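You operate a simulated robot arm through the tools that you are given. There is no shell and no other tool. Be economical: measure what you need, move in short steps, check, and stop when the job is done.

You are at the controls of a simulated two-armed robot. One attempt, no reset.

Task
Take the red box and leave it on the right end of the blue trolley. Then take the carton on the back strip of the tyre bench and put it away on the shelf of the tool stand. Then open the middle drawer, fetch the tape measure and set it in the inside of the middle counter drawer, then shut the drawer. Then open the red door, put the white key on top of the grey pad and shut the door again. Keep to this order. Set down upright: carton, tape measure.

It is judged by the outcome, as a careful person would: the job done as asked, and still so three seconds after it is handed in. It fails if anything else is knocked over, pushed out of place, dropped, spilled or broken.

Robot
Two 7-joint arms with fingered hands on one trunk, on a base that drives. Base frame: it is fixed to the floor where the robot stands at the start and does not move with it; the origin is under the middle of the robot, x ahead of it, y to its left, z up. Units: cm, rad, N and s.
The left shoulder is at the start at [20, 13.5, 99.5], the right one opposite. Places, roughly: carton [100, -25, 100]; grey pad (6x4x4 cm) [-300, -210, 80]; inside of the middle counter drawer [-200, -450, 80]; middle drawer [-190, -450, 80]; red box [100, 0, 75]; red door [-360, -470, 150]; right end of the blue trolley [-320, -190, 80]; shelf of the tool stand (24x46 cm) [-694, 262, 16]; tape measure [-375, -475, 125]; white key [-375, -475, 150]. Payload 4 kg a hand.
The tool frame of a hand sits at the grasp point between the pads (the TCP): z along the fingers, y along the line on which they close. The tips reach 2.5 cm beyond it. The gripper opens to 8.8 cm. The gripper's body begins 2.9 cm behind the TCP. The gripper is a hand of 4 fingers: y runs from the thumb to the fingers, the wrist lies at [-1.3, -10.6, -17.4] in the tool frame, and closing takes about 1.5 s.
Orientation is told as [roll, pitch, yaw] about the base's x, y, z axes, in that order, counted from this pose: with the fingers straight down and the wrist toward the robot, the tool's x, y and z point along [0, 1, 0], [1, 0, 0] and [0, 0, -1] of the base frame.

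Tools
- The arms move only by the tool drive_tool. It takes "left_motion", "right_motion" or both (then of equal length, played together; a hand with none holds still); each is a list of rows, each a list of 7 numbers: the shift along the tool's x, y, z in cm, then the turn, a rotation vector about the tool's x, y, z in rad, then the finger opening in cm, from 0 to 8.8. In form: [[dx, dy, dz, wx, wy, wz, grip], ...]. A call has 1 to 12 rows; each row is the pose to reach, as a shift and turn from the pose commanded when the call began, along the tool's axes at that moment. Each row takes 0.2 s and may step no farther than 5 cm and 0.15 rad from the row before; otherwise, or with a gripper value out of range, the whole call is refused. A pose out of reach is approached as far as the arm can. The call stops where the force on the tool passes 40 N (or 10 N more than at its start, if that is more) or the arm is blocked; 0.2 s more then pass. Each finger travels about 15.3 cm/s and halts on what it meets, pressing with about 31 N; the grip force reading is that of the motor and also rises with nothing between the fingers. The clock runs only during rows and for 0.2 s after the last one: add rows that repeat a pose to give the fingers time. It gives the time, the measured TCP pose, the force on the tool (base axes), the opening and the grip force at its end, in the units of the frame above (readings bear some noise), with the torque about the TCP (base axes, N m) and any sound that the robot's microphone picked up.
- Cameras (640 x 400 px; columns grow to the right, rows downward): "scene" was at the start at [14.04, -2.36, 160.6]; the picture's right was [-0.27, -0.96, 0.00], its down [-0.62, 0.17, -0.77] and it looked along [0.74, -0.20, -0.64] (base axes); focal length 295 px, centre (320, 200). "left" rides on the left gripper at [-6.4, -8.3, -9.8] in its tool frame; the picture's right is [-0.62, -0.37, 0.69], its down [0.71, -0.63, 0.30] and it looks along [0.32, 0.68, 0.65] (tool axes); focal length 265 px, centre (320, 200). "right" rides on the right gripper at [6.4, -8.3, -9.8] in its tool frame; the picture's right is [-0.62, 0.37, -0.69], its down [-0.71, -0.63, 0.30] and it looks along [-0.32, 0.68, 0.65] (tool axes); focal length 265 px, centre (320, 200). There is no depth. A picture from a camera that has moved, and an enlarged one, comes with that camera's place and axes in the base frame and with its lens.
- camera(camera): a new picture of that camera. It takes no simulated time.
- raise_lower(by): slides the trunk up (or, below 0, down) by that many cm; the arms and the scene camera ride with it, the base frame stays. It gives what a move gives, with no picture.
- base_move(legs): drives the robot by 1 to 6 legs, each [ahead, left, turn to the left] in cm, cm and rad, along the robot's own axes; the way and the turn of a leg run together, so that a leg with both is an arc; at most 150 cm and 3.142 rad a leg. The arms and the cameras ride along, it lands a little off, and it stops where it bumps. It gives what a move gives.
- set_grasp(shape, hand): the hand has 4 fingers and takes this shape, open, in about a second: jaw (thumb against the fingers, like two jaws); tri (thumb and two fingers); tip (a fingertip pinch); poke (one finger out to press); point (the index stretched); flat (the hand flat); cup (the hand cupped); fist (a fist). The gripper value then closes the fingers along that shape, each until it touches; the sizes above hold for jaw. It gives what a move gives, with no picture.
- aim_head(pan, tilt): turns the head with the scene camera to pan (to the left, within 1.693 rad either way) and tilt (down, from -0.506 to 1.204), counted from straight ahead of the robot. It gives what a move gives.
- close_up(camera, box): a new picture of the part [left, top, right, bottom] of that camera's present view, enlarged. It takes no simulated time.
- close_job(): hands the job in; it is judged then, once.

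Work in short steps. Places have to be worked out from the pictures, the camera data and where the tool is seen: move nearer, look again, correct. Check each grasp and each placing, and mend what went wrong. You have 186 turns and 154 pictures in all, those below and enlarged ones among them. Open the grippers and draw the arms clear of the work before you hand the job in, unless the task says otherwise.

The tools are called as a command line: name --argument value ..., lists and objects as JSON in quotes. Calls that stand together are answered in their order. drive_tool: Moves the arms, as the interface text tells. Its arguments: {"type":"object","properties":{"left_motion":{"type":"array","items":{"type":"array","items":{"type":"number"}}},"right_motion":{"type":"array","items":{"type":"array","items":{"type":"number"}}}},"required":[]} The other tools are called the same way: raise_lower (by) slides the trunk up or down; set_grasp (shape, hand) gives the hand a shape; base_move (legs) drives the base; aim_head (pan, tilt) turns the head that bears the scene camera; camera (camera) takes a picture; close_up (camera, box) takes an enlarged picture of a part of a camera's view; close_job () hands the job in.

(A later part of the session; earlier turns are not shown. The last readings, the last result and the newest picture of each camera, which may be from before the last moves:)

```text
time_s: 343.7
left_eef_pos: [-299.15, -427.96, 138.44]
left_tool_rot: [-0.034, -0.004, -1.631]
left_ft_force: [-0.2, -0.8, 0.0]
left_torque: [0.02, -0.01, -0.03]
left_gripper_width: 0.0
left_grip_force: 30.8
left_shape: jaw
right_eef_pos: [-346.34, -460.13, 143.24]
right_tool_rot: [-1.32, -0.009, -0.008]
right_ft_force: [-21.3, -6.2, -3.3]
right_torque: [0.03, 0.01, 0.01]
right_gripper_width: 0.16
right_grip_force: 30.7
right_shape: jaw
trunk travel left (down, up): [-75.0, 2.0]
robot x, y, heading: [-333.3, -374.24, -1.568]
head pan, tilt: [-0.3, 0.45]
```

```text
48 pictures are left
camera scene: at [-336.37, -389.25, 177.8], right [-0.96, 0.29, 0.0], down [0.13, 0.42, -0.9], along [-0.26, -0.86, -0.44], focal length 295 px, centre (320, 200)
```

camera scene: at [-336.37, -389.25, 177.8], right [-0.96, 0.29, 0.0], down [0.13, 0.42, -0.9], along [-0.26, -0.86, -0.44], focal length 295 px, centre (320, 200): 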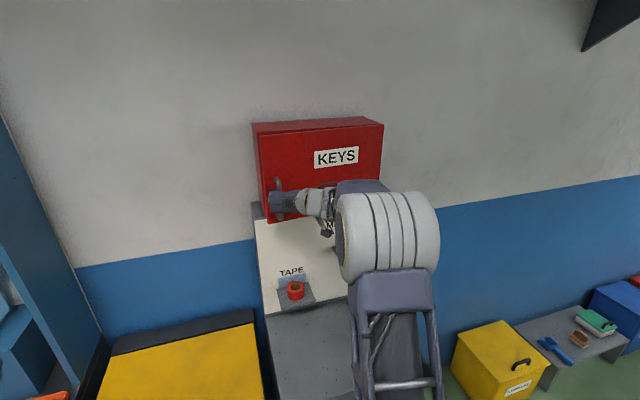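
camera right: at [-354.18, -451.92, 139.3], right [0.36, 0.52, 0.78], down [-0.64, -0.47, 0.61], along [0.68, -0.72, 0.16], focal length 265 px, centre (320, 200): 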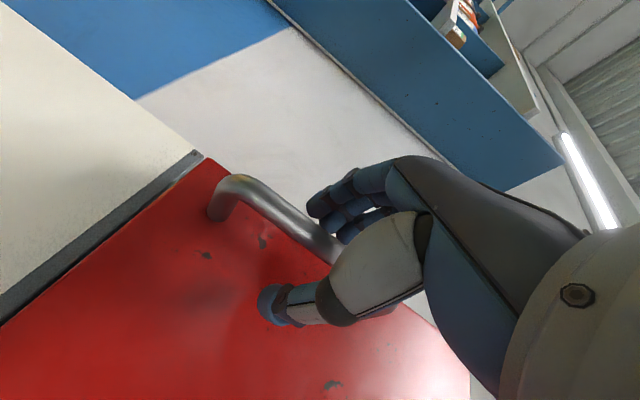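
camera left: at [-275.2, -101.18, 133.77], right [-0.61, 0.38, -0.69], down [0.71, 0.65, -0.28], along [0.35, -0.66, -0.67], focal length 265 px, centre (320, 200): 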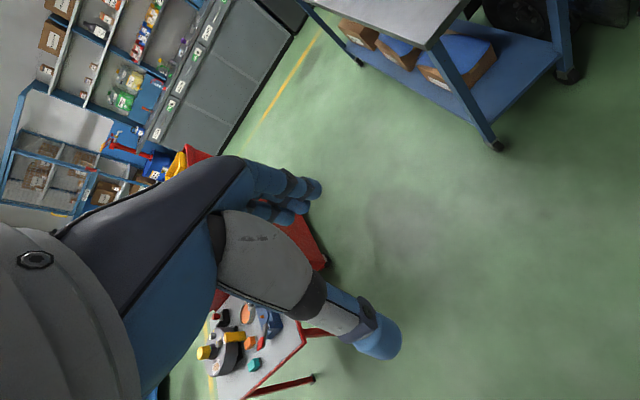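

The door moves freely. Pull it along its arc (hinge on the right at x≈−381).

drive_tool --right_motion '[[0.5, -0.9, -1.9, 0, 0, 0, 0], [0.96, -1.7, -3.8, 0, 0, 0, 0], [1.4, -2.5, -5.5, 0, 0, 0, 0], [1.84, -3.4, -7.3, 0, 0, 0, 0], [2.26, -4.3, -8.9, 0, 0, 0, 0], [2.67, -5.3, -10.5, 0, 0, 0, 0], [3.05, -6.4, -12.1, 0, 0, 0, 0], [3.43, -7.6, -13.6, 0, 0, 0, 0], [3.77, -8.9, -15, 0, 0, 0, 0], [4.12, -10.2, -16.3, 0, 0, 0, 0], [4.4, -11.7, -17.5, 0, 0, 0, 0], [4.73, -13.2, -18.7, 0, 0, 0, 0]]'

camera --camera "scene"

```text
time_s: 346.3
left_eef_pos: [-299.03, -428.12, 138.33]
left_tool_rot: [-0.036, -0.005, -1.631]
left_ft_force: [0.6, 0.5, 0.0]
left_torque: [0.02, 0.01, 0.0]
left_gripper_width: 0.0
left_grip_force: 31.0
left_shape: jaw
right_eef_pos: [-359.36, -440.67, 143.25]
right_tool_rot: [-1.321, -0.01, -0.007]
right_ft_force: [-18.0, -25.0, -0.3]
right_torque: [-0.04, -0.01, 0.17]
right_gripper_width: 0.17
right_grip_force: 30.5
right_shape: jaw
trunk travel left (down, up): [-75.0, 2.0]
robot x, y, heading: [-333.32, -374.54, -1.568]
head pan, tilt: [-0.3, 0.45]
```

```text
47 pictures are left
camera scene: at [-336.33, -389.38, 177.8], right [-0.96, 0.29, 0.0], down [0.13, 0.42, -0.9], along [-0.26, -0.86, -0.44], focal length 295 px, centre (320, 200)
```

scene: 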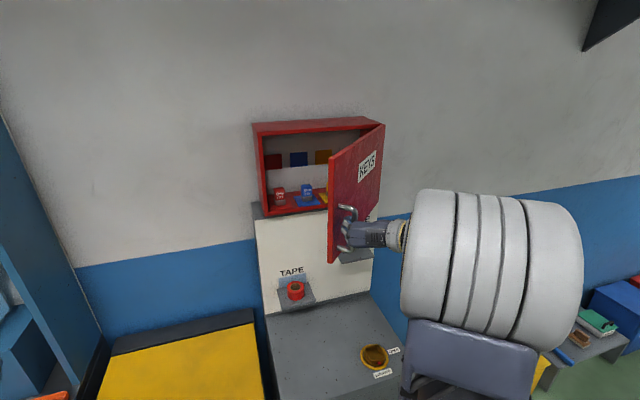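

Door opening nicely. Continue the arc to ~85–90°.

drive_tool --right_motion '[[0.2, -1.8, -0.8, 0, 0, 0, 0], [0.42, -3.6, -1.6, 0, 0, 0, 0], [0.62, -5.3, -2.5, 0, 0, 0, 0], [0.83, -7, -3.3, 0, 0, 0, 0], [1.0, -8.8, -4.1, 0, 0, 0, 0], [1.2, -10.6, -4.7, 0, 0, 0, 0], [1.33, -12.5, -5.3, 0, 0, 0, 0], [1.45, -14.5, -5.7, 0, 0, 0, 0], [1.55, -16.3, -6.0, 0, 0, 0, 0], [1.6, -18.1, -6.3, 0, 0, 0, 0], [1.62, -20.1, -6.4, 0, 0, 0, 0], [1.62, -22.1, -6.4, 0, 0, 0, 0]]'

camera --camera "scene"

```text
time_s: 348.9
left_eef_pos: [-298.98, -427.99, 138.34]
left_tool_rot: [-0.036, -0.004, -1.631]
left_ft_force: [0.0, 0.8, 0.2]
left_torque: [0.0, -0.01, 0.03]
left_gripper_width: 0.01
left_grip_force: 31.4
left_shape: jaw
right_eef_pos: [-381.04, -434.08, 142.81]
right_tool_rot: [-1.321, -0.011, -0.003]
right_ft_force: [0.7, -12.2, 6.4]
right_torque: [-0.03, -0.03, 0.03]
right_gripper_width: 0.08
right_grip_force: 30.9
right_shape: jaw
trunk travel left (down, up): [-75.0, 2.0]
robot x, y, heading: [-333.31, -374.37, -1.569]
head pan, tilt: [-0.3, 0.45]
```

```text
46 pictures are left
camera scene: at [-336.18, -389.26, 177.81], right [-0.96, 0.29, 0.0], down [0.13, 0.42, -0.9], along [-0.26, -0.86, -0.44], focal length 295 px, centre (320, 200)
```

scene: 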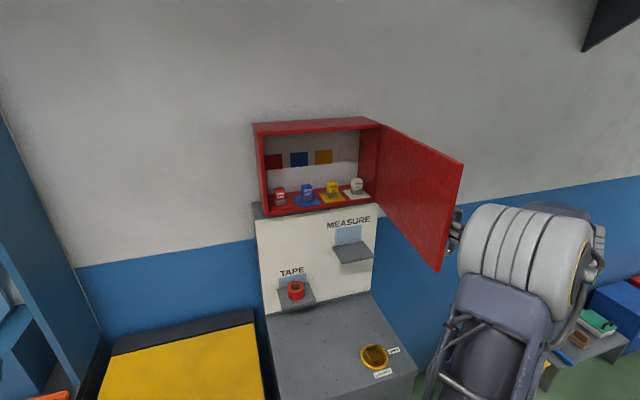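

Door nearly at 85°; the white key stands at the right in the cabinet. Push the door a bit wider, to ~105°.

drive_tool --right_motion '[[0, -2.5, 0.1, 0, 0, 0, 0], [-0.05, -5, 0.2, 0, 0, 0, 0], [-0.2, -7.7, 0.7, 0, 0, 0, 0], [-0.32, -10.3, 1.26, 0, 0, 0, 0], [-0.5, -12.8, 2, 0, 0, 0, 0], [-0.75, -15.3, 3, 0, 0, 0, 0]]'

camera --camera "scene"

close_up --camera "scene" --box '[250, 130, 390, 220]'

```text
time_s: 350.2
left_eef_pos: [-298.81, -427.95, 138.27]
left_tool_rot: [-0.035, -0.005, -1.632]
left_ft_force: [0.3, -0.2, -0.6]
left_torque: [-0.01, 0.03, -0.01]
left_gripper_width: 0.0
left_grip_force: 30.9
left_shape: jaw
right_eef_pos: [-394.09, -436.67, 142.91]
right_tool_rot: [-1.318, -0.014, 0.02]
right_ft_force: [18.7, -1.1, -0.8]
right_torque: [0.07, 0.05, 0.08]
right_gripper_width: 0.07
right_grip_force: 31.3
right_shape: jaw
trunk travel left (down, up): [-75.0, 2.0]
robot x, y, heading: [-332.87, -374.55, -1.563]
head pan, tilt: [-0.3, 0.45]
stopped in row 6 (right hand): the force on the tool passed its limit at 48 N (the readings are from after the stop); the commanded pose is now the measured one
```

```text
45 pictures are left
camera scene: at [-336.05, -389.24, 177.78], right [-0.96, 0.29, 0.0], down [0.13, 0.42, -0.9], along [-0.26, -0.86, -0.44], focal length 295 px, centre (320, 200)
```

scene: 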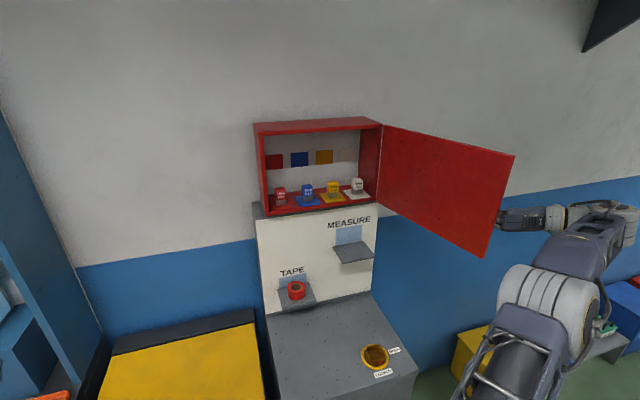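

```text
4.44 times, centred on (320, 175) of scene
camera zoom: at [-336.05, -389.24, 177.78], right [-0.96, 0.29, 0.0], down [0.13, 0.42, -0.9], along [-0.26, -0.86, -0.44], focal length 1310 px, centre (320, 311)
```

zoom: 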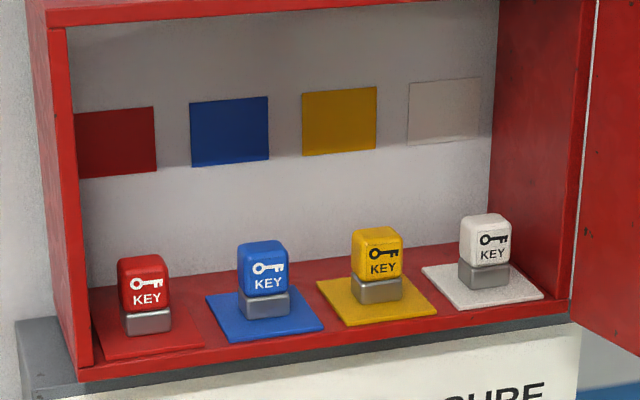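

Door at its stop (~105°). The white key is at ≈(−373.8,−471, z136–142). Release the handle and move the right hand back and down, clear of the door.

set_grasp --shape "jaw" --hand "right"

drive_tool --right_motion '[[0.5, 0, -2, 0, 0, 0, 8.8], [1, 0, -4, 0, 0, 0, 8.8], [2, 0, -8, 0, 0, 0, 8.8], [5, 1, -9, 0, 0, 0, 8.8], [9, 2, -9, 0, 0, 0, 8.8], [13, 4, -8, 0, 0, 0, 8.8], [17, 6, -7, 0, 0, 0, 8.8], [21, 8, -6, 0, 0, 0, 8.8], [25, 10, -5, 0, 0, 0, 8.8], [29, 11, -4, 0, 0, 0, 8.8], [33, 12, -3, 0, 0, 0, 8.8], [36, 12, -2, 0, 0, 0, 8.8]]'

camera --camera "scene"

```text
time_s: 351.1
left_eef_pos: [-298.98, -427.85, 138.46]
left_tool_rot: [-0.034, -0.007, -1.631]
left_ft_force: [0.0, 0.3, -1.0]
left_torque: [0.03, 0.01, 0.01]
left_gripper_width: 0.0
left_grip_force: 31.0
left_shape: jaw
right_eef_pos: [-394.6, -436.53, 142.75]
right_tool_rot: [-1.319, -0.013, 0.012]
right_ft_force: [0.1, 0.0, -0.2]
right_torque: [-0.01, 0.0, -0.02]
right_gripper_width: 8.77
right_grip_force: 0.1
right_shape: jaw
trunk travel left (down, up): [-75.0, 2.0]
robot x, y, heading: [-333.49, -374.35, -1.563]
head pan, tilt: [-0.3, 0.45]
```

```text
time_s: 353.7
left_eef_pos: [-298.98, -427.77, 138.56]
left_tool_rot: [-0.034, -0.006, -1.631]
left_ft_force: [0.1, -0.5, -0.3]
left_torque: [-0.03, 0.03, 0.02]
left_gripper_width: 0.0
left_grip_force: 30.8
left_shape: jaw
right_eef_pos: [-382.24, -425.63, 108.74]
right_tool_rot: [-1.317, -0.012, 0.014]
right_ft_force: [0.1, 0.1, 0.1]
right_torque: [0.01, -0.02, 0.01]
right_gripper_width: 8.79
right_grip_force: 0.1
right_shape: jaw
trunk travel left (down, up): [-75.0, 2.0]
robot x, y, heading: [-333.42, -374.28, -1.565]
head pan, tilt: [-0.3, 0.45]
```

```text
43 pictures are left
camera scene: at [-336.19, -389.2, 177.81], right [-0.96, 0.29, 0.0], down [0.13, 0.42, -0.9], along [-0.26, -0.86, -0.44], focal length 295 px, centre (320, 200)
```

scene: 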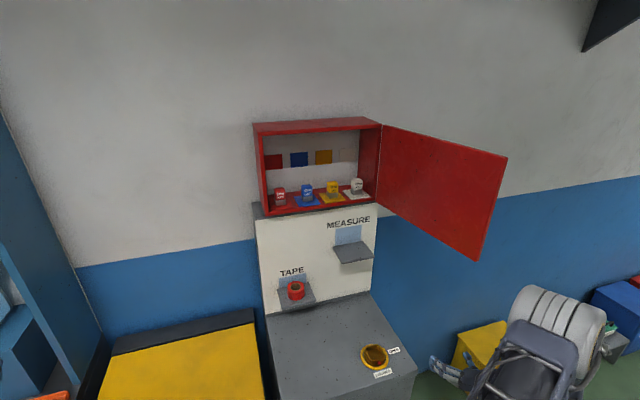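

Right hand is low and clear. Now prepare the left hand: move right and turn it 90° with the wrist to the left.

drive_tool --left_motion '[[-2, -0.3, -0.5, 0, 0, 0.135, 3], [-4, -0.6, -1, 0, 0, 0.27, 5], [-6, -0.9, -1.5, 0, 0, 0.405, 5], [-8, -1.2, -2, 0, 0, 0.54, 5], [-10, -1.5, -2.5, 0, 0, 0.675, 5], [-12, -1.8, -3, 0, 0, 0.81, 5], [-14, -2, -3.5, 0, 0, 0.945, 5], [-16, -2, -4, 0, 0, 1.08, 5], [-18, -2, -4.5, 0, 0, 1.215, 5], [-20, -2, -5, 0, 0, 1.35, 5], [-22, -2, -6, 0, 0, 1.485, 5], [-24, -2, -7, 0, 0, 1.63, 5]]'

camera --camera "scene"

```text
time_s: 356.3
left_eef_pos: [-322.44, -424.45, 146.22]
left_tool_rot: [0.009, -0.034, 3.024]
left_ft_force: [-0.2, 0.2, -0.2]
left_torque: [0.01, -0.04, 0.06]
left_gripper_width: 4.96
left_grip_force: 0.1
left_shape: jaw
right_eef_pos: [-382.27, -425.63, 108.76]
right_tool_rot: [-1.317, -0.014, 0.013]
right_ft_force: [0.0, 0.5, 0.0]
right_torque: [0.01, -0.01, 0.03]
right_gripper_width: 8.78
right_grip_force: 0.1
right_shape: jaw
trunk travel left (down, up): [-75.0, 2.0]
robot x, y, heading: [-333.42, -374.41, -1.565]
head pan, tilt: [-0.3, 0.45]
```

```text
42 pictures are left
camera scene: at [-336.19, -389.21, 177.81], right [-0.96, 0.29, 0.0], down [0.13, 0.42, -0.9], along [-0.26, -0.86, -0.44], focal length 295 px, centre (320, 200)
```

scene: 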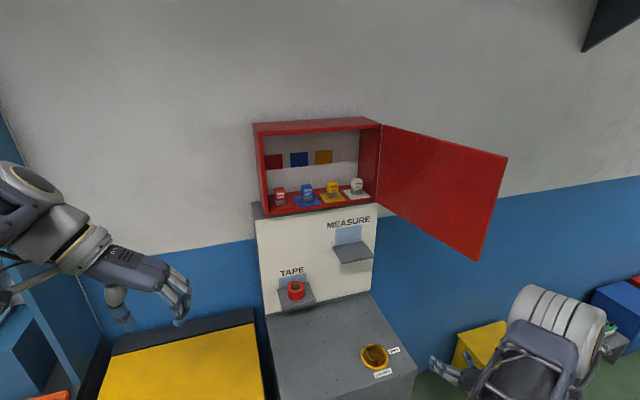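

Rotation works for the left hand. Shift the base right 20 / ahead 7, then tilt the left hand 0.9 rad forward.

base_move --legs '[[0, -20, 0], [7, 0, 0]]'

drive_tool --left_motion '[[0, 2, 0, 0, 0, -0.12, 5], [0, 5, 0, 0, 0.14, -0.12, 5], [0, 8, 0, 0, 0.28, -0.12, 5.5], [0, 11, 0, 0, 0.42, -0.12, 6], [0, 14, 0, 0, 0.56, -0.12, 6], [0, 17, 0, 0, 0.7, -0.12, 6], [0, 20, 0, 0, 0.82, -0.12, 6], [0, 23, 0, 0, 0.9, -0.12, 6], [0, 26, 0, 0, 0.9, -0.12, 6], [0, 26, 0, 0, 0.9, -0.12, 6]]'

camera --camera "left"

camera --camera "scene"

```text
time_s: 358.5
left_eef_pos: [-342.35, -431.47, 146.17]
left_tool_rot: [0.007, -0.035, 3.02]
left_ft_force: [-0.4, 0.1, 0.1]
left_torque: [-0.02, 0.05, 0.0]
left_gripper_width: 4.95
left_grip_force: 0.1
left_shape: jaw
right_eef_pos: [-402.03, -432.6, 108.63]
right_tool_rot: [-1.316, -0.014, 0.012]
right_ft_force: [0.4, -0.8, -0.2]
right_torque: [0.0, -0.01, -0.01]
right_gripper_width: 8.78
right_grip_force: 0.0
right_shape: jaw
trunk travel left (down, up): [-75.0, 2.0]
robot x, y, heading: [-353.32, -381.4, -1.567]
head pan, tilt: [-0.3, 0.45]
```

```text
time_s: 360.7
left_eef_pos: [-368.24, -428.18, 147.1]
left_tool_rot: [0.904, -0.086, 3.126]
left_ft_force: [-0.3, -0.1, 0.5]
left_torque: [-0.05, 0.02, 0.0]
left_gripper_width: 5.96
left_grip_force: 0.1
left_shape: jaw
right_eef_pos: [-402.19, -432.64, 108.68]
right_tool_rot: [-1.318, -0.015, 0.012]
right_ft_force: [0.0, 0.3, 0.1]
right_torque: [0.03, -0.01, 0.0]
right_gripper_width: 8.79
right_grip_force: 0.0
right_shape: jaw
trunk travel left (down, up): [-75.0, 2.0]
robot x, y, heading: [-353.25, -381.45, -1.564]
head pan, tilt: [-0.3, 0.45]
```

```text
41 pictures are left
camera left: at [-359.5, -416.64, 147.51], right [0.29, -0.17, -0.94], down [0.65, -0.69, 0.32], along [-0.71, -0.7, -0.09], focal length 265 px, centre (320, 200)
```

left: 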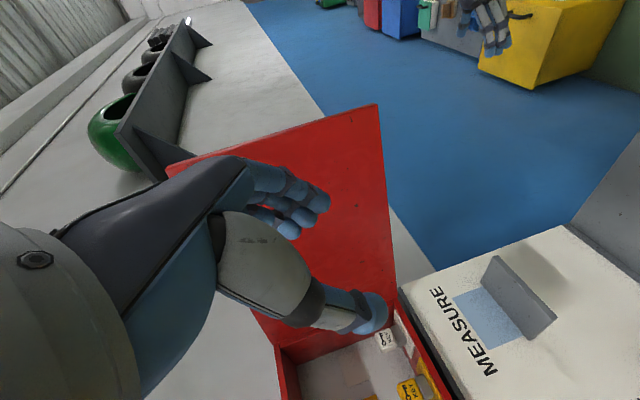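

```text
40 pictures are left
camera scene: at [-356.09, -396.22, 177.81], right [-0.96, 0.29, 0.0], down [0.13, 0.42, -0.9], along [-0.26, -0.86, -0.44], focal length 295 px, centre (320, 200)
```

scene: 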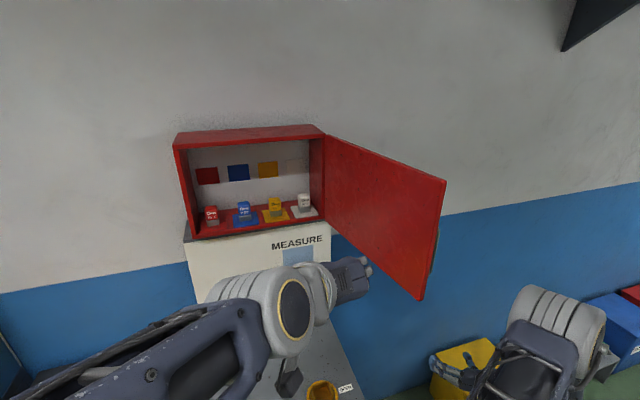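

Key head centre ≈(−374,−472.5,139.7). To keep it in reach I'll shift the base 15 cm right and 6 ahead, moving the left hand left first to stay clear of the door.

drive_tool --left_motion '[[0, -4.5, 0, 0.025, 0, 0.034, 5.4], [0, -9, 0, 0.053, 0, 0.068, 5.4], [0, -11, 0, 0.053, 0, 0.068, 5.4], [0, -11, 0, 0.053, 0, 0.068, 5.4]]'

base_move --legs '[[0, -15, 0], [6, 0, 0]]'

camera --camera "scene"

```text
time_s: 361.7
left_eef_pos: [-357.51, -428.52, 146.38]
left_tool_rot: [0.903, 0.0, 3.126]
left_ft_force: [-0.3, -0.3, -0.2]
left_torque: [0.03, -0.01, 0.0]
left_gripper_width: 5.44
left_grip_force: 0.0
left_shape: jaw
right_eef_pos: [-402.17, -432.71, 108.71]
right_tool_rot: [-1.318, -0.014, 0.012]
right_ft_force: [-0.8, 0.6, 0.1]
right_torque: [0.01, 0.0, -0.01]
right_gripper_width: 8.78
right_grip_force: 0.0
right_shape: jaw
trunk travel left (down, up): [-75.0, 2.0]
robot x, y, heading: [-353.32, -381.16, -1.573]
head pan, tilt: [-0.3, 0.45]
```

```text
time_s: 363.6
left_eef_pos: [-372.31, -434.57, 146.25]
left_tool_rot: [0.906, 0.001, 3.127]
left_ft_force: [0.0, 0.2, -0.1]
left_torque: [0.03, 0.01, 0.01]
left_gripper_width: 5.43
left_grip_force: 0.0
left_shape: jaw
right_eef_pos: [-417.08, -438.68, 108.68]
right_tool_rot: [-1.317, -0.014, 0.014]
right_ft_force: [0.6, -0.6, -0.6]
right_torque: [0.01, -0.03, 0.0]
right_gripper_width: 8.78
right_grip_force: 0.0
right_shape: jaw
trunk travel left (down, up): [-75.0, 2.0]
robot x, y, heading: [-368.23, -387.58, -1.559]
head pan, tilt: [-0.3, 0.45]
```

```text
39 pictures are left
camera scene: at [-371.14, -402.26, 177.81], right [-0.96, 0.29, 0.0], down [0.13, 0.42, -0.9], along [-0.26, -0.86, -0.44], focal length 295 px, centre (320, 200)
```

scene: 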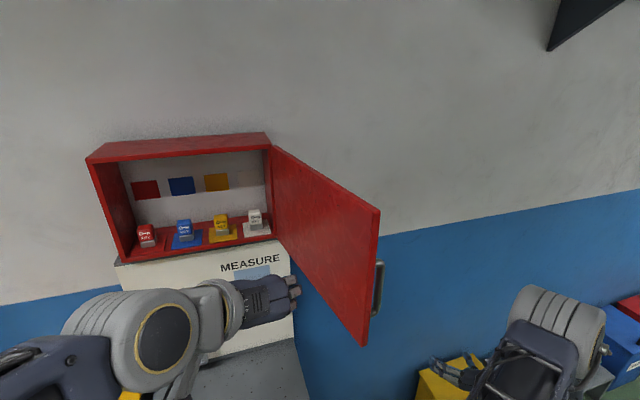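

Key estimate refined to (−374.2,−472.5,139.5). Move the left hand to the pre-grasp in front of the opening.

drive_tool --left_motion '[[2.6, 0.3, 3.4, 0, 0, 0, 5.4], [5.2, 0.6, 6.8, 0, 0, 0, 5.4], [7.8, 0.9, 10.2, 0, 0, 0, 5.4], [10.5, 1.2, 13.6, 0, 0, 0, 5.4], [13.2, 1.4, 17, 0, 0, 0, 5.4], [15.9, 1.6, 20.3, 0, 0, 0, 5.4], [18.5, 1.7, 23.6, 0, 0, 0, 5.4], [18.5, 1.7, 23.6, 0, 0, 0, 5.4]]'

camera --camera "left"

close_up --camera "scene" --box '[160, 120, 380, 300]'

```text
time_s: 365.4
left_eef_pos: [-372.01, -458.71, 148.17]
left_tool_rot: [0.904, 0.0, 3.126]
left_ft_force: [-0.6, 0.0, -0.8]
left_torque: [0.02, -0.02, 0.04]
left_gripper_width: 5.45
left_grip_force: 0.1
left_shape: jaw
left hand out of reach, approached as far as the arm can: row 6, 7, 8
right_eef_pos: [-417.16, -438.74, 108.6]
right_tool_rot: [-1.318, -0.015, 0.012]
right_ft_force: [0.5, -0.8, -0.3]
right_torque: [0.03, -0.01, 0.02]
right_gripper_width: 8.78
right_grip_force: 0.0
right_shape: jaw
trunk travel left (down, up): [-75.0, 2.0]
robot x, y, heading: [-368.77, -387.27, -1.568]
head pan, tilt: [-0.3, 0.45]
```

```text
38 pictures are left
camera left: at [-363.34, -447.21, 149.19], right [0.37, -0.17, -0.92], down [0.62, -0.69, 0.37], along [-0.69, -0.7, -0.15], focal length 265 px, centre (320, 200)
```

left: 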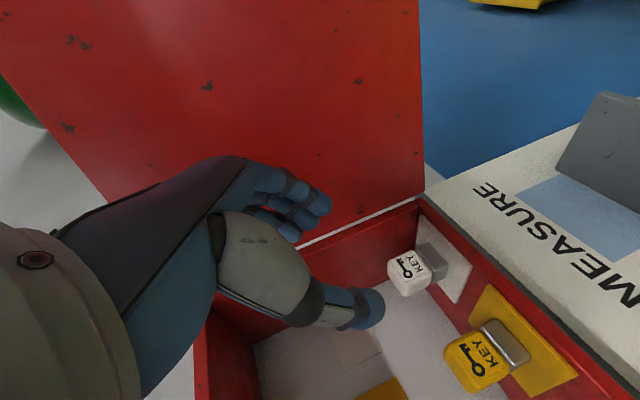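

```text
2.22 times, centred on (270, 210) of scene
camera zoom: at [-371.22, -402.24, 177.81], right [-0.96, 0.29, 0.0], down [0.13, 0.42, -0.9], along [-0.26, -0.86, -0.44], focal length 655 px, centre (431, 178)
```

zoom: 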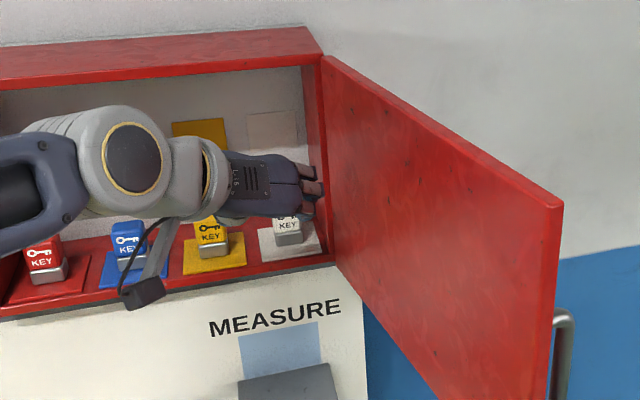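

Too steep to reach; a flatter hand (tilt 1.3) reaches further. Rotate and set in front of the key.

drive_tool --left_motion '[[-0.8, 0.5, 2, 0, 0.12, 0, 5.4], [-1.6, 1, 4, 0, 0.25, 0, 5.4], [-2.2, 1.5, 6, 0, 0.33, 0, 5.4], [-2.6, 1.9, 7.5, 0, 0.4, 0, 5.4], [-2.6, 1.9, 7.5, 0, 0.4, 0, 5.4]]'

camera --camera "left"

close_up --camera "scene" --box '[160, 120, 380, 300]'

```text
time_s: 366.6
left_eef_pos: [-370.87, -460.41, 142.01]
left_tool_rot: [1.305, 0.0, 3.127]
left_ft_force: [0.1, -1.3, 0.5]
left_torque: [0.0, -0.01, 0.0]
left_gripper_width: 5.45
left_grip_force: 0.1
left_shape: jaw
left hand out of reach, approached as far as the arm can: row 1, 2, 3, 4, 5
right_eef_pos: [-417.2, -438.86, 108.7]
right_tool_rot: [-1.318, -0.012, 0.013]
right_ft_force: [0.3, -0.1, -0.3]
right_torque: [-0.02, 0.0, 0.03]
right_gripper_width: 8.77
right_grip_force: 0.1
right_shape: jaw
trunk travel left (down, up): [-75.0, 2.0]
robot x, y, heading: [-368.29, -387.73, -1.561]
head pan, tilt: [-0.3, 0.45]
```

```text
36 pictures are left
camera left: at [-362.21, -449.32, 138.54], right [0.36, -0.51, -0.78], down [0.62, -0.49, 0.61], along [-0.69, -0.71, 0.14], focal length 265 px, centre (320, 200)
```

left: 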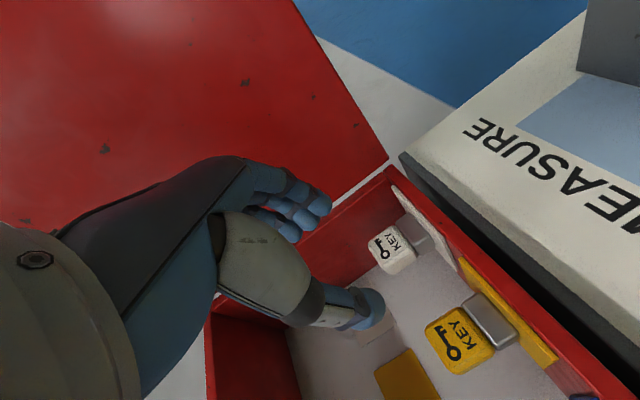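

```text
2.22 times, centred on (270, 210) of scene
camera zoom: at [-371.12, -402.29, 177.81], right [-0.96, 0.29, 0.0], down [0.13, 0.42, -0.9], along [-0.26, -0.86, -0.44], focal length 655 px, centre (431, 178)
```

zoom: 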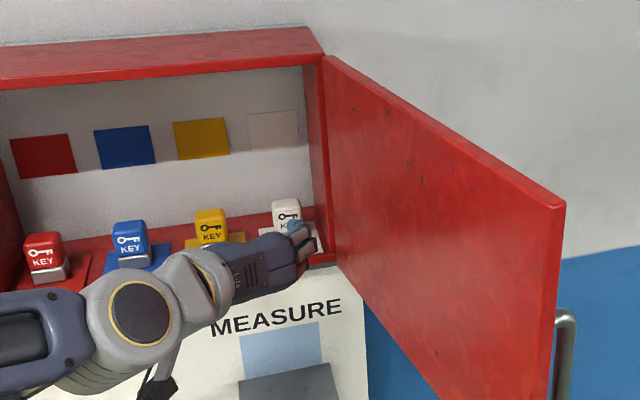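

The limit is joint-related; mirrored from the right hand's good pose, the target should be ~13 cm left of the axis. Retract, move left, shift the base 17 cm right.

drive_tool --left_motion '[[-1.2, -1, -4, 0, 0, 0, 5.4], [-2.4, -2, -8, 0, 0, 0, 5.4], [-3.6, -4, -12, 0, 0, 0, 5.4], [-4.6, -7, -15, 0, 0, 0, 5.4], [-4.8, -11, -17, 0, 0, 0, 5.4], [-4.8, -14, -17.4, 0, 0, 0, 5.4], [-4.8, -14, -17.4, 0, 0, 0, 5.4]]'

base_move --legs '[[0, -18, 0]]'

drive_tool --left_motion '[[1, 0, 4, 0, 0, 0, 5.4], [2, 0, 8, 0, 0, 0, 5.4], [3, 0, 12, 0, 0, 0, 5.4], [4, 0, 15, 0, 0, 0, 5.4], [4.8, 0, 18, 0, 0, 0, 5.4], [4.8, 0, 18, 0, 0, 0, 5.4]]'

camera --camera "left"

camera --camera "scene"

```text
time_s: 368.2
left_eef_pos: [-356.68, -442.17, 142.06]
left_tool_rot: [1.304, 0.002, 3.127]
left_ft_force: [0.2, -0.4, -0.6]
left_torque: [0.01, 0.03, 0.03]
left_gripper_width: 5.45
left_grip_force: 0.1
left_shape: jaw
right_eef_pos: [-417.1, -438.8, 108.72]
right_tool_rot: [-1.317, -0.014, 0.015]
right_ft_force: [-0.5, -0.2, 0.1]
right_torque: [0.01, -0.02, -0.01]
right_gripper_width: 8.77
right_grip_force: 0.1
right_shape: jaw
trunk travel left (down, up): [-75.0, 2.0]
robot x, y, heading: [-367.97, -387.38, -1.562]
head pan, tilt: [-0.3, 0.45]
```

```text
time_s: 369.8
left_eef_pos: [-374.66, -442.37, 142.01]
left_tool_rot: [1.303, -0.001, 3.125]
left_ft_force: [0.3, 0.4, 0.0]
left_torque: [0.0, -0.01, 0.01]
left_gripper_width: 5.44
left_grip_force: 0.0
left_shape: jaw
right_eef_pos: [-435.17, -438.74, 108.67]
right_tool_rot: [-1.319, -0.013, 0.011]
right_ft_force: [0.3, 0.2, -0.7]
right_torque: [0.01, 0.0, -0.02]
right_gripper_width: 8.79
right_grip_force: 0.1
right_shape: jaw
trunk travel left (down, up): [-75.0, 2.0]
robot x, y, heading: [-386.13, -387.4, -1.565]
head pan, tilt: [-0.3, 0.45]
```

```text
time_s: 371.1
left_eef_pos: [-375.02, -461.0, 142.06]
left_tool_rot: [1.302, 0.002, 3.127]
left_ft_force: [-0.4, -0.5, -0.2]
left_torque: [0.01, 0.01, 0.01]
left_gripper_width: 5.44
left_grip_force: 0.0
left_shape: jaw
right_eef_pos: [-435.17, -438.72, 108.66]
right_tool_rot: [-1.317, -0.014, 0.012]
right_ft_force: [0.1, 1.0, -0.1]
right_torque: [-0.02, -0.03, -0.02]
right_gripper_width: 8.8
right_grip_force: 0.0
right_shape: jaw
trunk travel left (down, up): [-75.0, 2.0]
robot x, y, heading: [-386.33, -387.68, -1.567]
head pan, tilt: [-0.3, 0.45]
```

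```text
34 pictures are left
camera left: at [-366.39, -450.09, 138.36], right [0.36, -0.51, -0.78], down [0.62, -0.49, 0.61], along [-0.7, -0.7, 0.14], focal length 265 px, centre (320, 200)
```

left: 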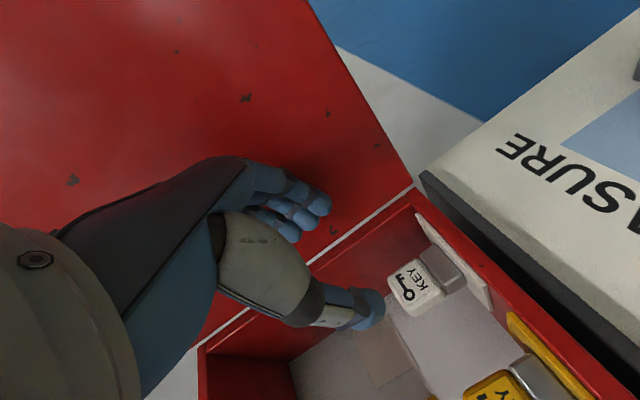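

```text
33 pictures are left
camera scene: at [-389.04, -402.37, 177.81], right [-0.96, 0.29, 0.0], down [0.13, 0.42, -0.9], along [-0.26, -0.86, -0.44], focal length 295 px, centre (320, 200)
```

scene: 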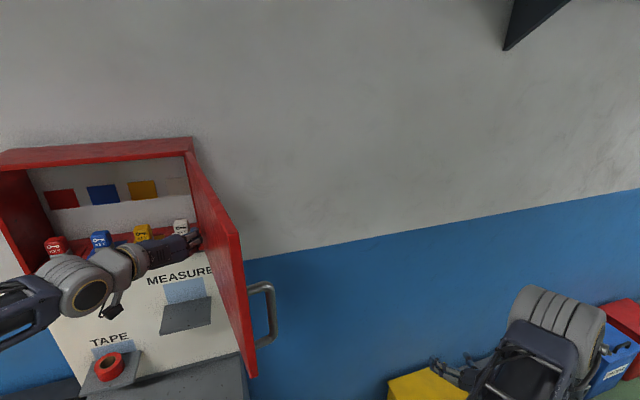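

Reach is fine now; key head centre ≈(−374.4,−471.8,139.8). Advance onto it.

drive_tool --left_motion '[[0.4, -0.6, 3, 0, 0, 0, 5.6], [0.8, -0.6, 6, 0, 0, 0, 5.6], [1.2, -0.6, 9, 0, 0, 0, 5.6], [1.5, -0.6, 11.6, 0, 0, 0, 5.6], [1.5, -0.6, 11.6, 0, 0, 0, 5.6]]'

camera --camera "left"

```text
time_s: 372.4
left_eef_pos: [-373.79, -472.55, 140.52]
left_tool_rot: [1.304, -0.002, 3.134]
left_ft_force: [36.5, 8.9, 1.0]
left_torque: [-0.13, 0.59, -0.8]
left_gripper_width: 4.91
left_grip_force: 0.0
left_shape: jaw
right_eef_pos: [-435.06, -438.76, 108.81]
right_tool_rot: [-1.318, -0.012, 0.013]
right_ft_force: [0.7, -0.3, -0.3]
right_torque: [0.02, -0.01, 0.01]
right_gripper_width: 8.8
right_grip_force: 0.0
right_shape: jaw
trunk travel left (down, up): [-75.0, 2.0]
robot x, y, heading: [-386.44, -387.91, -1.569]
head pan, tilt: [-0.3, 0.45]
```

```text
32 pictures are left
camera left: at [-365.23, -461.56, 136.89], right [0.36, -0.51, -0.78], down [0.63, -0.49, 0.61], along [-0.69, -0.71, 0.14], focal length 265 px, centre (320, 200)
```

left: 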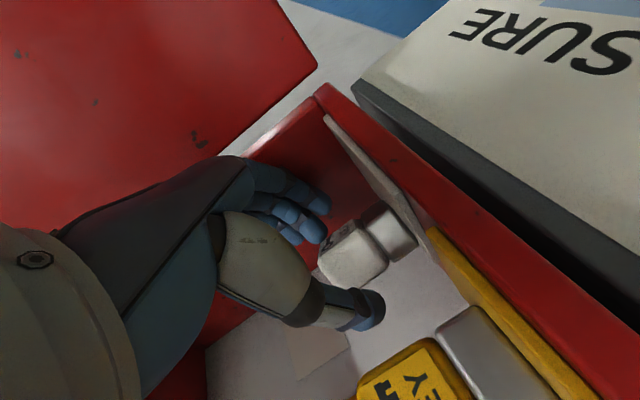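

Fingers press lightly against the cabinet's right wall; the key is between thumb and fingers. Shift slightly left while closing.

drive_tool --left_motion '[[0, -0.2, 0, 0, 0, 0, 4], [0, -0.3, 0, 0, 0, 0, 3], [0, -0.4, 0, 0, 0, 0, 2], [0, -0.4, 0, 0, 0, 0, 0], [0, -0.4, 0, 0, 0, 0, 0], [0, -0.4, 0, 0, 0, 0, 0], [0, -0.4, 0, 0, 0, 0, 0]]'

camera --camera "left"

```text
time_s: 373.9
left_eef_pos: [-374.06, -472.49, 140.41]
left_tool_rot: [1.302, 0.0, 3.125]
left_ft_force: [0.5, -0.6, 0.6]
left_torque: [-0.02, -0.02, -0.02]
left_gripper_width: 0.0
left_grip_force: 31.3
left_shape: jaw
right_eef_pos: [-435.09, -438.86, 108.64]
right_tool_rot: [-1.317, -0.013, 0.012]
right_ft_force: [0.8, 0.5, 0.0]
right_torque: [-0.03, -0.01, 0.01]
right_gripper_width: 8.77
right_grip_force: 0.1
right_shape: jaw
trunk travel left (down, up): [-75.0, 2.0]
robot x, y, heading: [-386.01, -387.56, -1.566]
head pan, tilt: [-0.3, 0.45]
```

```text
31 pictures are left
camera left: at [-365.51, -461.55, 136.77], right [0.36, -0.51, -0.78], down [0.62, -0.49, 0.61], along [-0.7, -0.7, 0.14], focal length 265 px, centre (320, 200)
```

left: 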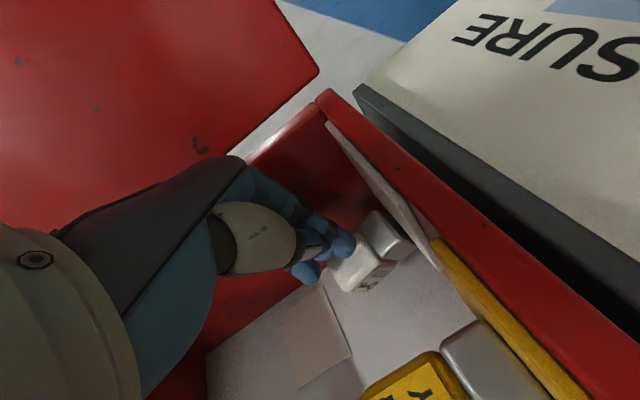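

The fingers closed just in front of the key; it sits deeper (y≈−475.5). Open slightly and go ~3 cm deeper, staying off the right wall.

drive_tool --left_motion '[[-0.2, -0.5, -0.8, 0, 0, 0, 3], [-0.2, -0.7, -0.8, 0, 0, 0, 5.7], [-0.2, -0.7, -0.8, 0, 0, 0, 5.7], [-0.2, -0.7, -0.8, 0, 0, 0, 5.7], [-0.2, -0.7, -0.8, 0, 0, 0, 5.7]]'

close_up --camera "left" --box '[240, 140, 480, 340]'

```text
time_s: 375.1
left_eef_pos: [-373.17, -471.72, 140.22]
left_tool_rot: [1.304, 0.001, 3.126]
left_ft_force: [8.7, -0.3, 0.8]
left_torque: [-0.01, 0.12, -0.08]
left_gripper_width: 5.41
left_grip_force: 0.0
left_shape: jaw
right_eef_pos: [-435.11, -438.73, 108.79]
right_tool_rot: [-1.318, -0.012, 0.012]
right_ft_force: [-0.4, 0.5, 0.0]
right_torque: [0.0, 0.0, 0.03]
right_gripper_width: 8.79
right_grip_force: 0.1
right_shape: jaw
trunk travel left (down, up): [-75.0, 2.0]
robot x, y, heading: [-386.05, -387.45, -1.571]
head pan, tilt: [-0.3, 0.45]
```

```text
2.00 times, centred on (360, 240) of left
camera zoom: at [-364.67, -460.77, 136.76], right [0.36, -0.51, -0.78], down [0.62, -0.49, 0.61], along [-0.69, -0.71, 0.14], focal length 531 px, centre (240, 120)
```

zoom: 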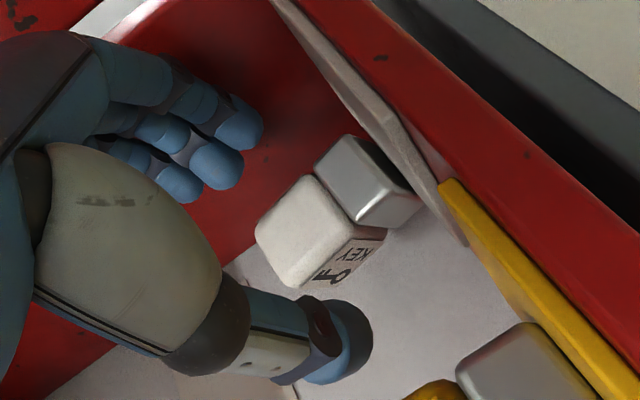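

The key was nudged deeper and turned, still upright. I check it from the scene camera.

close_up --camera "scene" --box '[120, 190, 240, 270]'

```text
5.00 times, centred on (180, 230) of scene
camera zoom: at [-388.97, -402.38, 177.81], right [-0.96, 0.29, 0.0], down [0.13, 0.42, -0.9], along [-0.26, -0.86, -0.44], focal length 1474 px, centre (1020, 50)
```

zoom: 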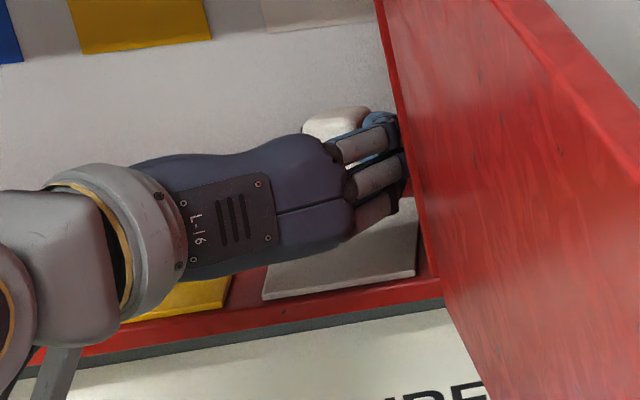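

Key centre ≈(−374.8,−475.5). Back out 3 cm and yaw the hand 0.3 rad so the fingers come in from the left, away from the wall.

drive_tool --left_motion '[[-0.8, 0, -2.9, 0, 0, 0, 4.9], [-0.8, 0, -2.9, -0.145, 0, 0.04, 4.9], [-0.8, 0, -2.9, -0.289, 0, 0.08, 4.9], [-0.8, 0, -2.9, -0.289, 0, 0.08, 4.9]]'

close_up --camera "left" --box '[240, 140, 480, 340]'

```text
time_s: 376.1
left_eef_pos: [-373.47, -468.8, 140.37]
left_tool_rot: [1.304, 0.002, 2.824]
left_ft_force: [0.1, 0.5, 0.2]
left_torque: [-0.01, -0.02, 0.03]
left_gripper_width: 4.93
left_grip_force: 0.0
left_shape: jaw
right_eef_pos: [-435.12, -438.72, 108.67]
right_tool_rot: [-1.317, -0.014, 0.011]
right_ft_force: [0.1, -0.2, 0.3]
right_torque: [-0.01, 0.01, -0.01]
right_gripper_width: 8.81
right_grip_force: 0.0
right_shape: jaw
trunk travel left (down, up): [-75.0, 2.0]
robot x, y, heading: [-386.06, -387.62, -1.564]
head pan, tilt: [-0.3, 0.45]
```

```text
2.00 times, centred on (360, 240) of left
camera zoom: at [-361.88, -460.77, 136.81], right [0.19, -0.59, -0.78], down [0.45, -0.66, 0.61], along [-0.87, -0.47, 0.14], focal length 531 px, centre (240, 120)
```

zoom: 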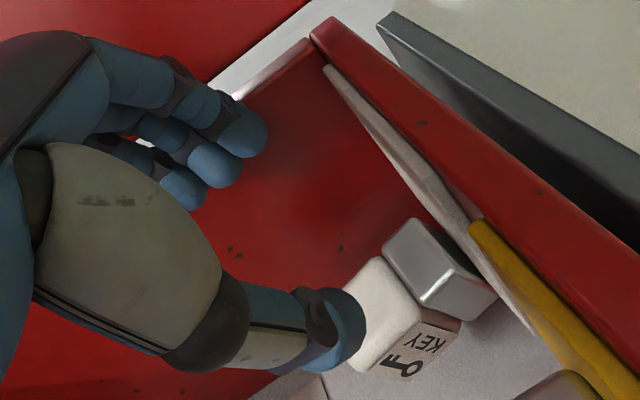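

Key stands near the back wall at ≈(−374.5,−477.5), neighbours have ~1 cm margin with the yawed hand. Shift toward the thumb side, then advance slowly.

drive_tool --left_motion '[[0.8, -1.7, 0, 0, 0, 0, 5.0], [1.3, -1.74, 2, 0, 0, 0, 5.0], [1.9, -1.74, 4, 0, 0, 0, 5.0], [2.4, -1.74, 5.5, 0, 0, 0, 5.0], [2.4, -1.74, 5.5, 0, 0, 0, 5.0]]'

close_up --camera "left" --box '[240, 140, 480, 340]'

close_up --camera "scene" --box '[60, 190, 240, 290]'

```text
time_s: 377.4
left_eef_pos: [-372.59, -471.31, 141.01]
left_tool_rot: [1.3, 0.0, 2.816]
left_ft_force: [-0.6, -0.2, -0.9]
left_torque: [0.02, 0.01, 0.0]
left_gripper_width: 4.98
left_grip_force: 0.0
left_shape: jaw
left hand out of reach, approached as far as the arm can: row 2, 3, 4, 5
right_eef_pos: [-435.04, -438.78, 108.67]
right_tool_rot: [-1.317, -0.014, 0.012]
right_ft_force: [-0.2, -0.5, -0.7]
right_torque: [-0.03, -0.01, 0.0]
right_gripper_width: 8.75
right_grip_force: 0.1
right_shape: jaw
trunk travel left (down, up): [-75.0, 2.0]
robot x, y, heading: [-385.85, -387.41, -1.566]
head pan, tilt: [-0.3, 0.45]
```

```text
2.00 times, centred on (360, 240) of left
camera zoom: at [-360.96, -463.42, 137.49], right [0.19, -0.59, -0.78], down [0.44, -0.66, 0.61], along [-0.88, -0.46, 0.14], focal length 531 px, centre (240, 120)
```

zoom: 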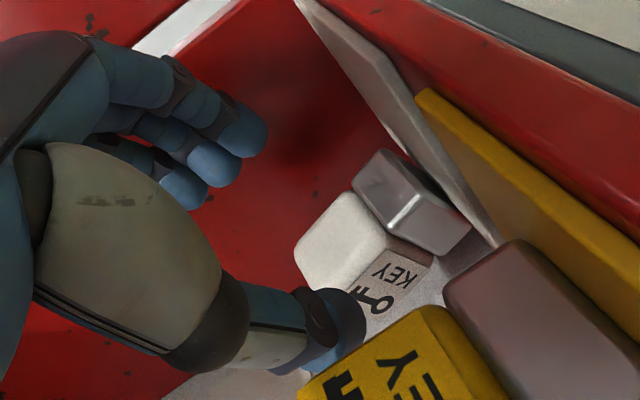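

```text
3.56 times, centred on (150, 240) of scene
camera zoom: at [-389.03, -402.38, 177.81], right [-0.96, 0.29, 0.0], down [0.13, 0.42, -0.9], along [-0.26, -0.86, -0.44], focal length 1048 px, centre (924, 58)
```

zoom: 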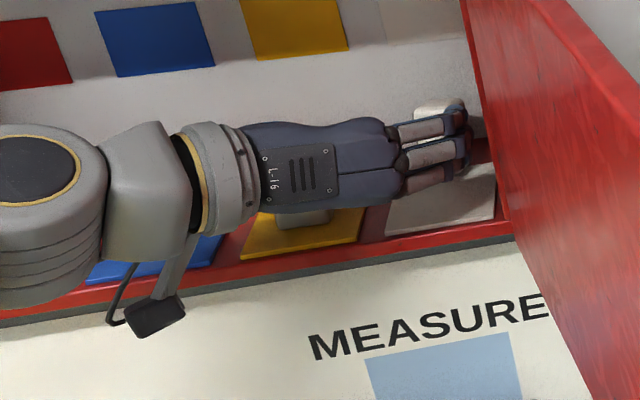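

Reach ran out and the hand is close over the yellow key. Back out, use a steeper tilt (hand higher, clearer of neighbours) with less yaw, and bring the base 5 cm closer.

drive_tool --left_motion '[[0, 0, -3, 0, 0, 0, 5], [0, 0, -6, 0, 0, 0, 5], [0.5, 0, -9, 0.04, -0.1, -0.01, 5], [1, 0, -10, 0.09, -0.22, -0.025, 5], [1.5, 0, -10, 0.145, -0.35, -0.04, 5], [1.5, 0, -10, 0.145, -0.35, -0.04, 5]]'

base_move --legs '[[5, 0, 0]]'

close_up --camera "scene" --box '[60, 170, 260, 300]'

```text
time_s: 378.8
left_eef_pos: [-369.7, -462.39, 144.98]
left_tool_rot: [0.953, 0.028, 2.974]
left_ft_force: [0.4, 0.4, 0.4]
left_torque: [0.01, -0.02, -0.01]
left_gripper_width: 5.0
left_grip_force: 0.1
left_shape: jaw
right_eef_pos: [-435.2, -438.78, 108.72]
right_tool_rot: [-1.319, -0.015, 0.012]
right_ft_force: [-0.7, -0.3, -0.8]
right_torque: [-0.03, 0.0, 0.01]
right_gripper_width: 8.76
right_grip_force: 0.0
right_shape: jaw
trunk travel left (down, up): [-75.0, 2.0]
robot x, y, heading: [-386.35, -387.46, -1.571]
head pan, tilt: [-0.3, 0.45]
```

```text
time_s: 379.7
left_eef_pos: [-369.6, -467.4, 144.99]
left_tool_rot: [0.954, 0.028, 2.974]
left_ft_force: [0.0, -0.3, -0.1]
left_torque: [0.02, 0.02, 0.03]
left_gripper_width: 4.96
left_grip_force: 0.0
left_shape: jaw
right_eef_pos: [-435.1, -443.68, 108.63]
right_tool_rot: [-1.317, -0.014, 0.012]
right_ft_force: [0.5, -0.2, -0.6]
right_torque: [0.01, -0.02, 0.01]
right_gripper_width: 8.8
right_grip_force: 0.0
right_shape: jaw
trunk travel left (down, up): [-75.0, 2.0]
robot x, y, heading: [-386.08, -392.47, -1.565]
head pan, tilt: [-0.3, 0.45]
```

```text
3.08 times, centred on (160, 235) of scene
camera zoom: at [-389.0, -407.31, 177.81], right [-0.96, 0.29, 0.0], down [0.13, 0.42, -0.9], along [-0.26, -0.86, -0.44], focal length 907 px, centre (812, 92)
```

zoom: 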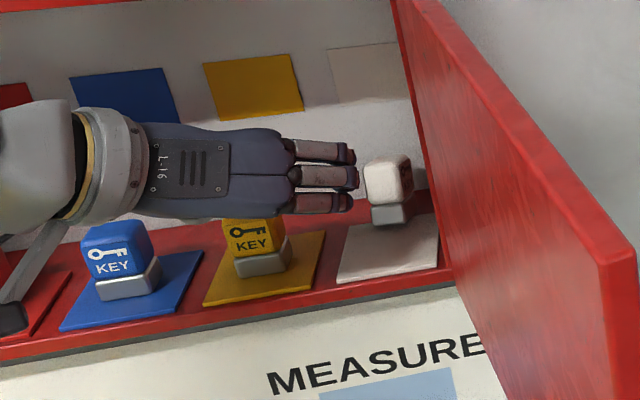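

Clear view: key at ≈(−374.3,−476.3), upright. Line up laterally and advance most of the way.

drive_tool --left_motion '[[0, 1.6, 0, 0, 0, 0, 5.6], [0, 3.1, 0, 0, 0, 0, 5.6], [0.4, 3.1, 2.5, 0, 0, 0, 5.6], [0.8, 3.1, 5, 0, 0, 0, 5.6], [1.0, 3.1, 6.5, 0, 0, 0, 5.6], [1.0, 3.1, 6.5, 0, 0, 0, 5.6]]'

close_up --camera "scene" --box '[60, 170, 260, 300]'

close_up --camera "left" --box '[240, 140, 480, 340]'

```text
time_s: 381.1
left_eef_pos: [-373.4, -472.73, 141.9]
left_tool_rot: [0.956, 0.027, 2.976]
left_ft_force: [14.9, 5.0, 3.1]
left_torque: [-0.03, 0.36, -0.42]
left_gripper_width: 5.31
left_grip_force: 0.1
left_shape: jaw
right_eef_pos: [-435.03, -443.76, 108.72]
right_tool_rot: [-1.319, -0.015, 0.013]
right_ft_force: [0.0, 0.6, -0.2]
right_torque: [-0.02, 0.04, -0.02]
right_gripper_width: 8.77
right_grip_force: 0.0
right_shape: jaw
trunk travel left (down, up): [-75.0, 2.0]
robot x, y, heading: [-386.0, -392.45, -1.567]
head pan, tilt: [-0.3, 0.45]
```

```text
3.08 times, centred on (160, 235) of scene
camera zoom: at [-388.9, -407.3, 177.81], right [-0.96, 0.29, 0.0], down [0.13, 0.42, -0.9], along [-0.26, -0.86, -0.43], focal length 907 px, centre (812, 92)
```

zoom: 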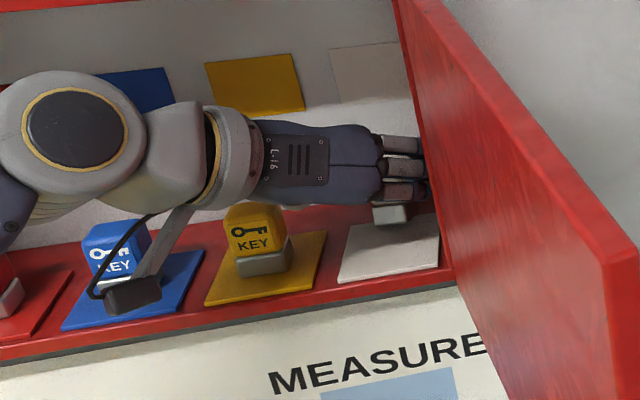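

```text
2.00 times, centred on (360, 240) of left
camera zoom: at [-363.18, -462.57, 142.59], right [0.35, -0.27, -0.9], down [0.5, -0.75, 0.42], along [-0.79, -0.6, -0.13], focal length 531 px, centre (240, 120)
```

zoom: 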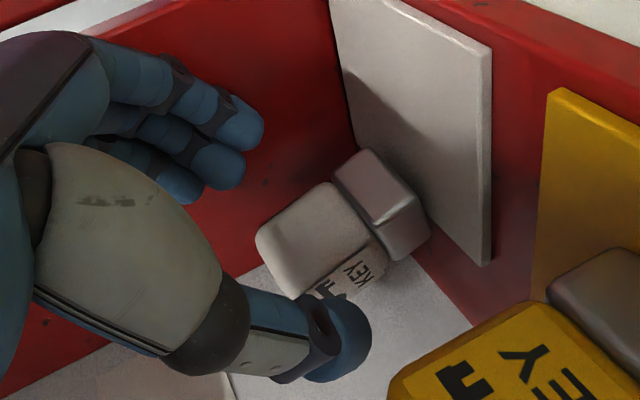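

The key is exactly ~4 cm ahead along the finger axis. Advance 3.4 cm with a slight shift from the wall.

drive_tool --left_motion '[[0, -0.3, 1.2, 0, 0, 0, 5.2], [0, -0.3, 2.4, 0, 0, 0, 5.2], [0, -0.3, 3.4, 0, 0, 0, 5.2], [0, -0.3, 3.4, 0, 0, 0, 5.2]]'

close_up --camera "left" --box '[240, 140, 480, 340]'

```text
time_s: 382.1
left_eef_pos: [-373.34, -473.53, 140.96]
left_tool_rot: [0.956, 0.025, 2.976]
left_ft_force: [6.2, 1.1, 0.1]
left_torque: [-0.01, 0.13, -0.13]
left_gripper_width: 5.11
left_grip_force: 0.0
left_shape: jaw
left hand out of reach, approached as far as the arm can: row 1, 2, 3, 4
right_eef_pos: [-434.99, -443.7, 108.69]
right_tool_rot: [-1.318, -0.013, 0.013]
right_ft_force: [-0.4, 0.6, -0.1]
right_torque: [-0.05, 0.0, -0.01]
right_gripper_width: 8.78
right_grip_force: 0.1
right_shape: jaw
trunk travel left (down, up): [-75.0, 2.0]
robot x, y, heading: [-386.12, -392.0, -1.564]
head pan, tilt: [-0.3, 0.45]
```

```text
2.00 times, centred on (360, 240) of left
camera zoom: at [-363.13, -463.44, 141.66], right [0.35, -0.27, -0.9], down [0.5, -0.75, 0.43], along [-0.79, -0.6, -0.13], focal length 531 px, centre (240, 120)
```

zoom: 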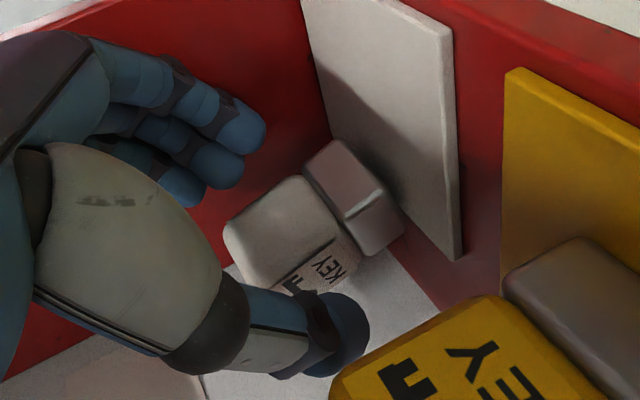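

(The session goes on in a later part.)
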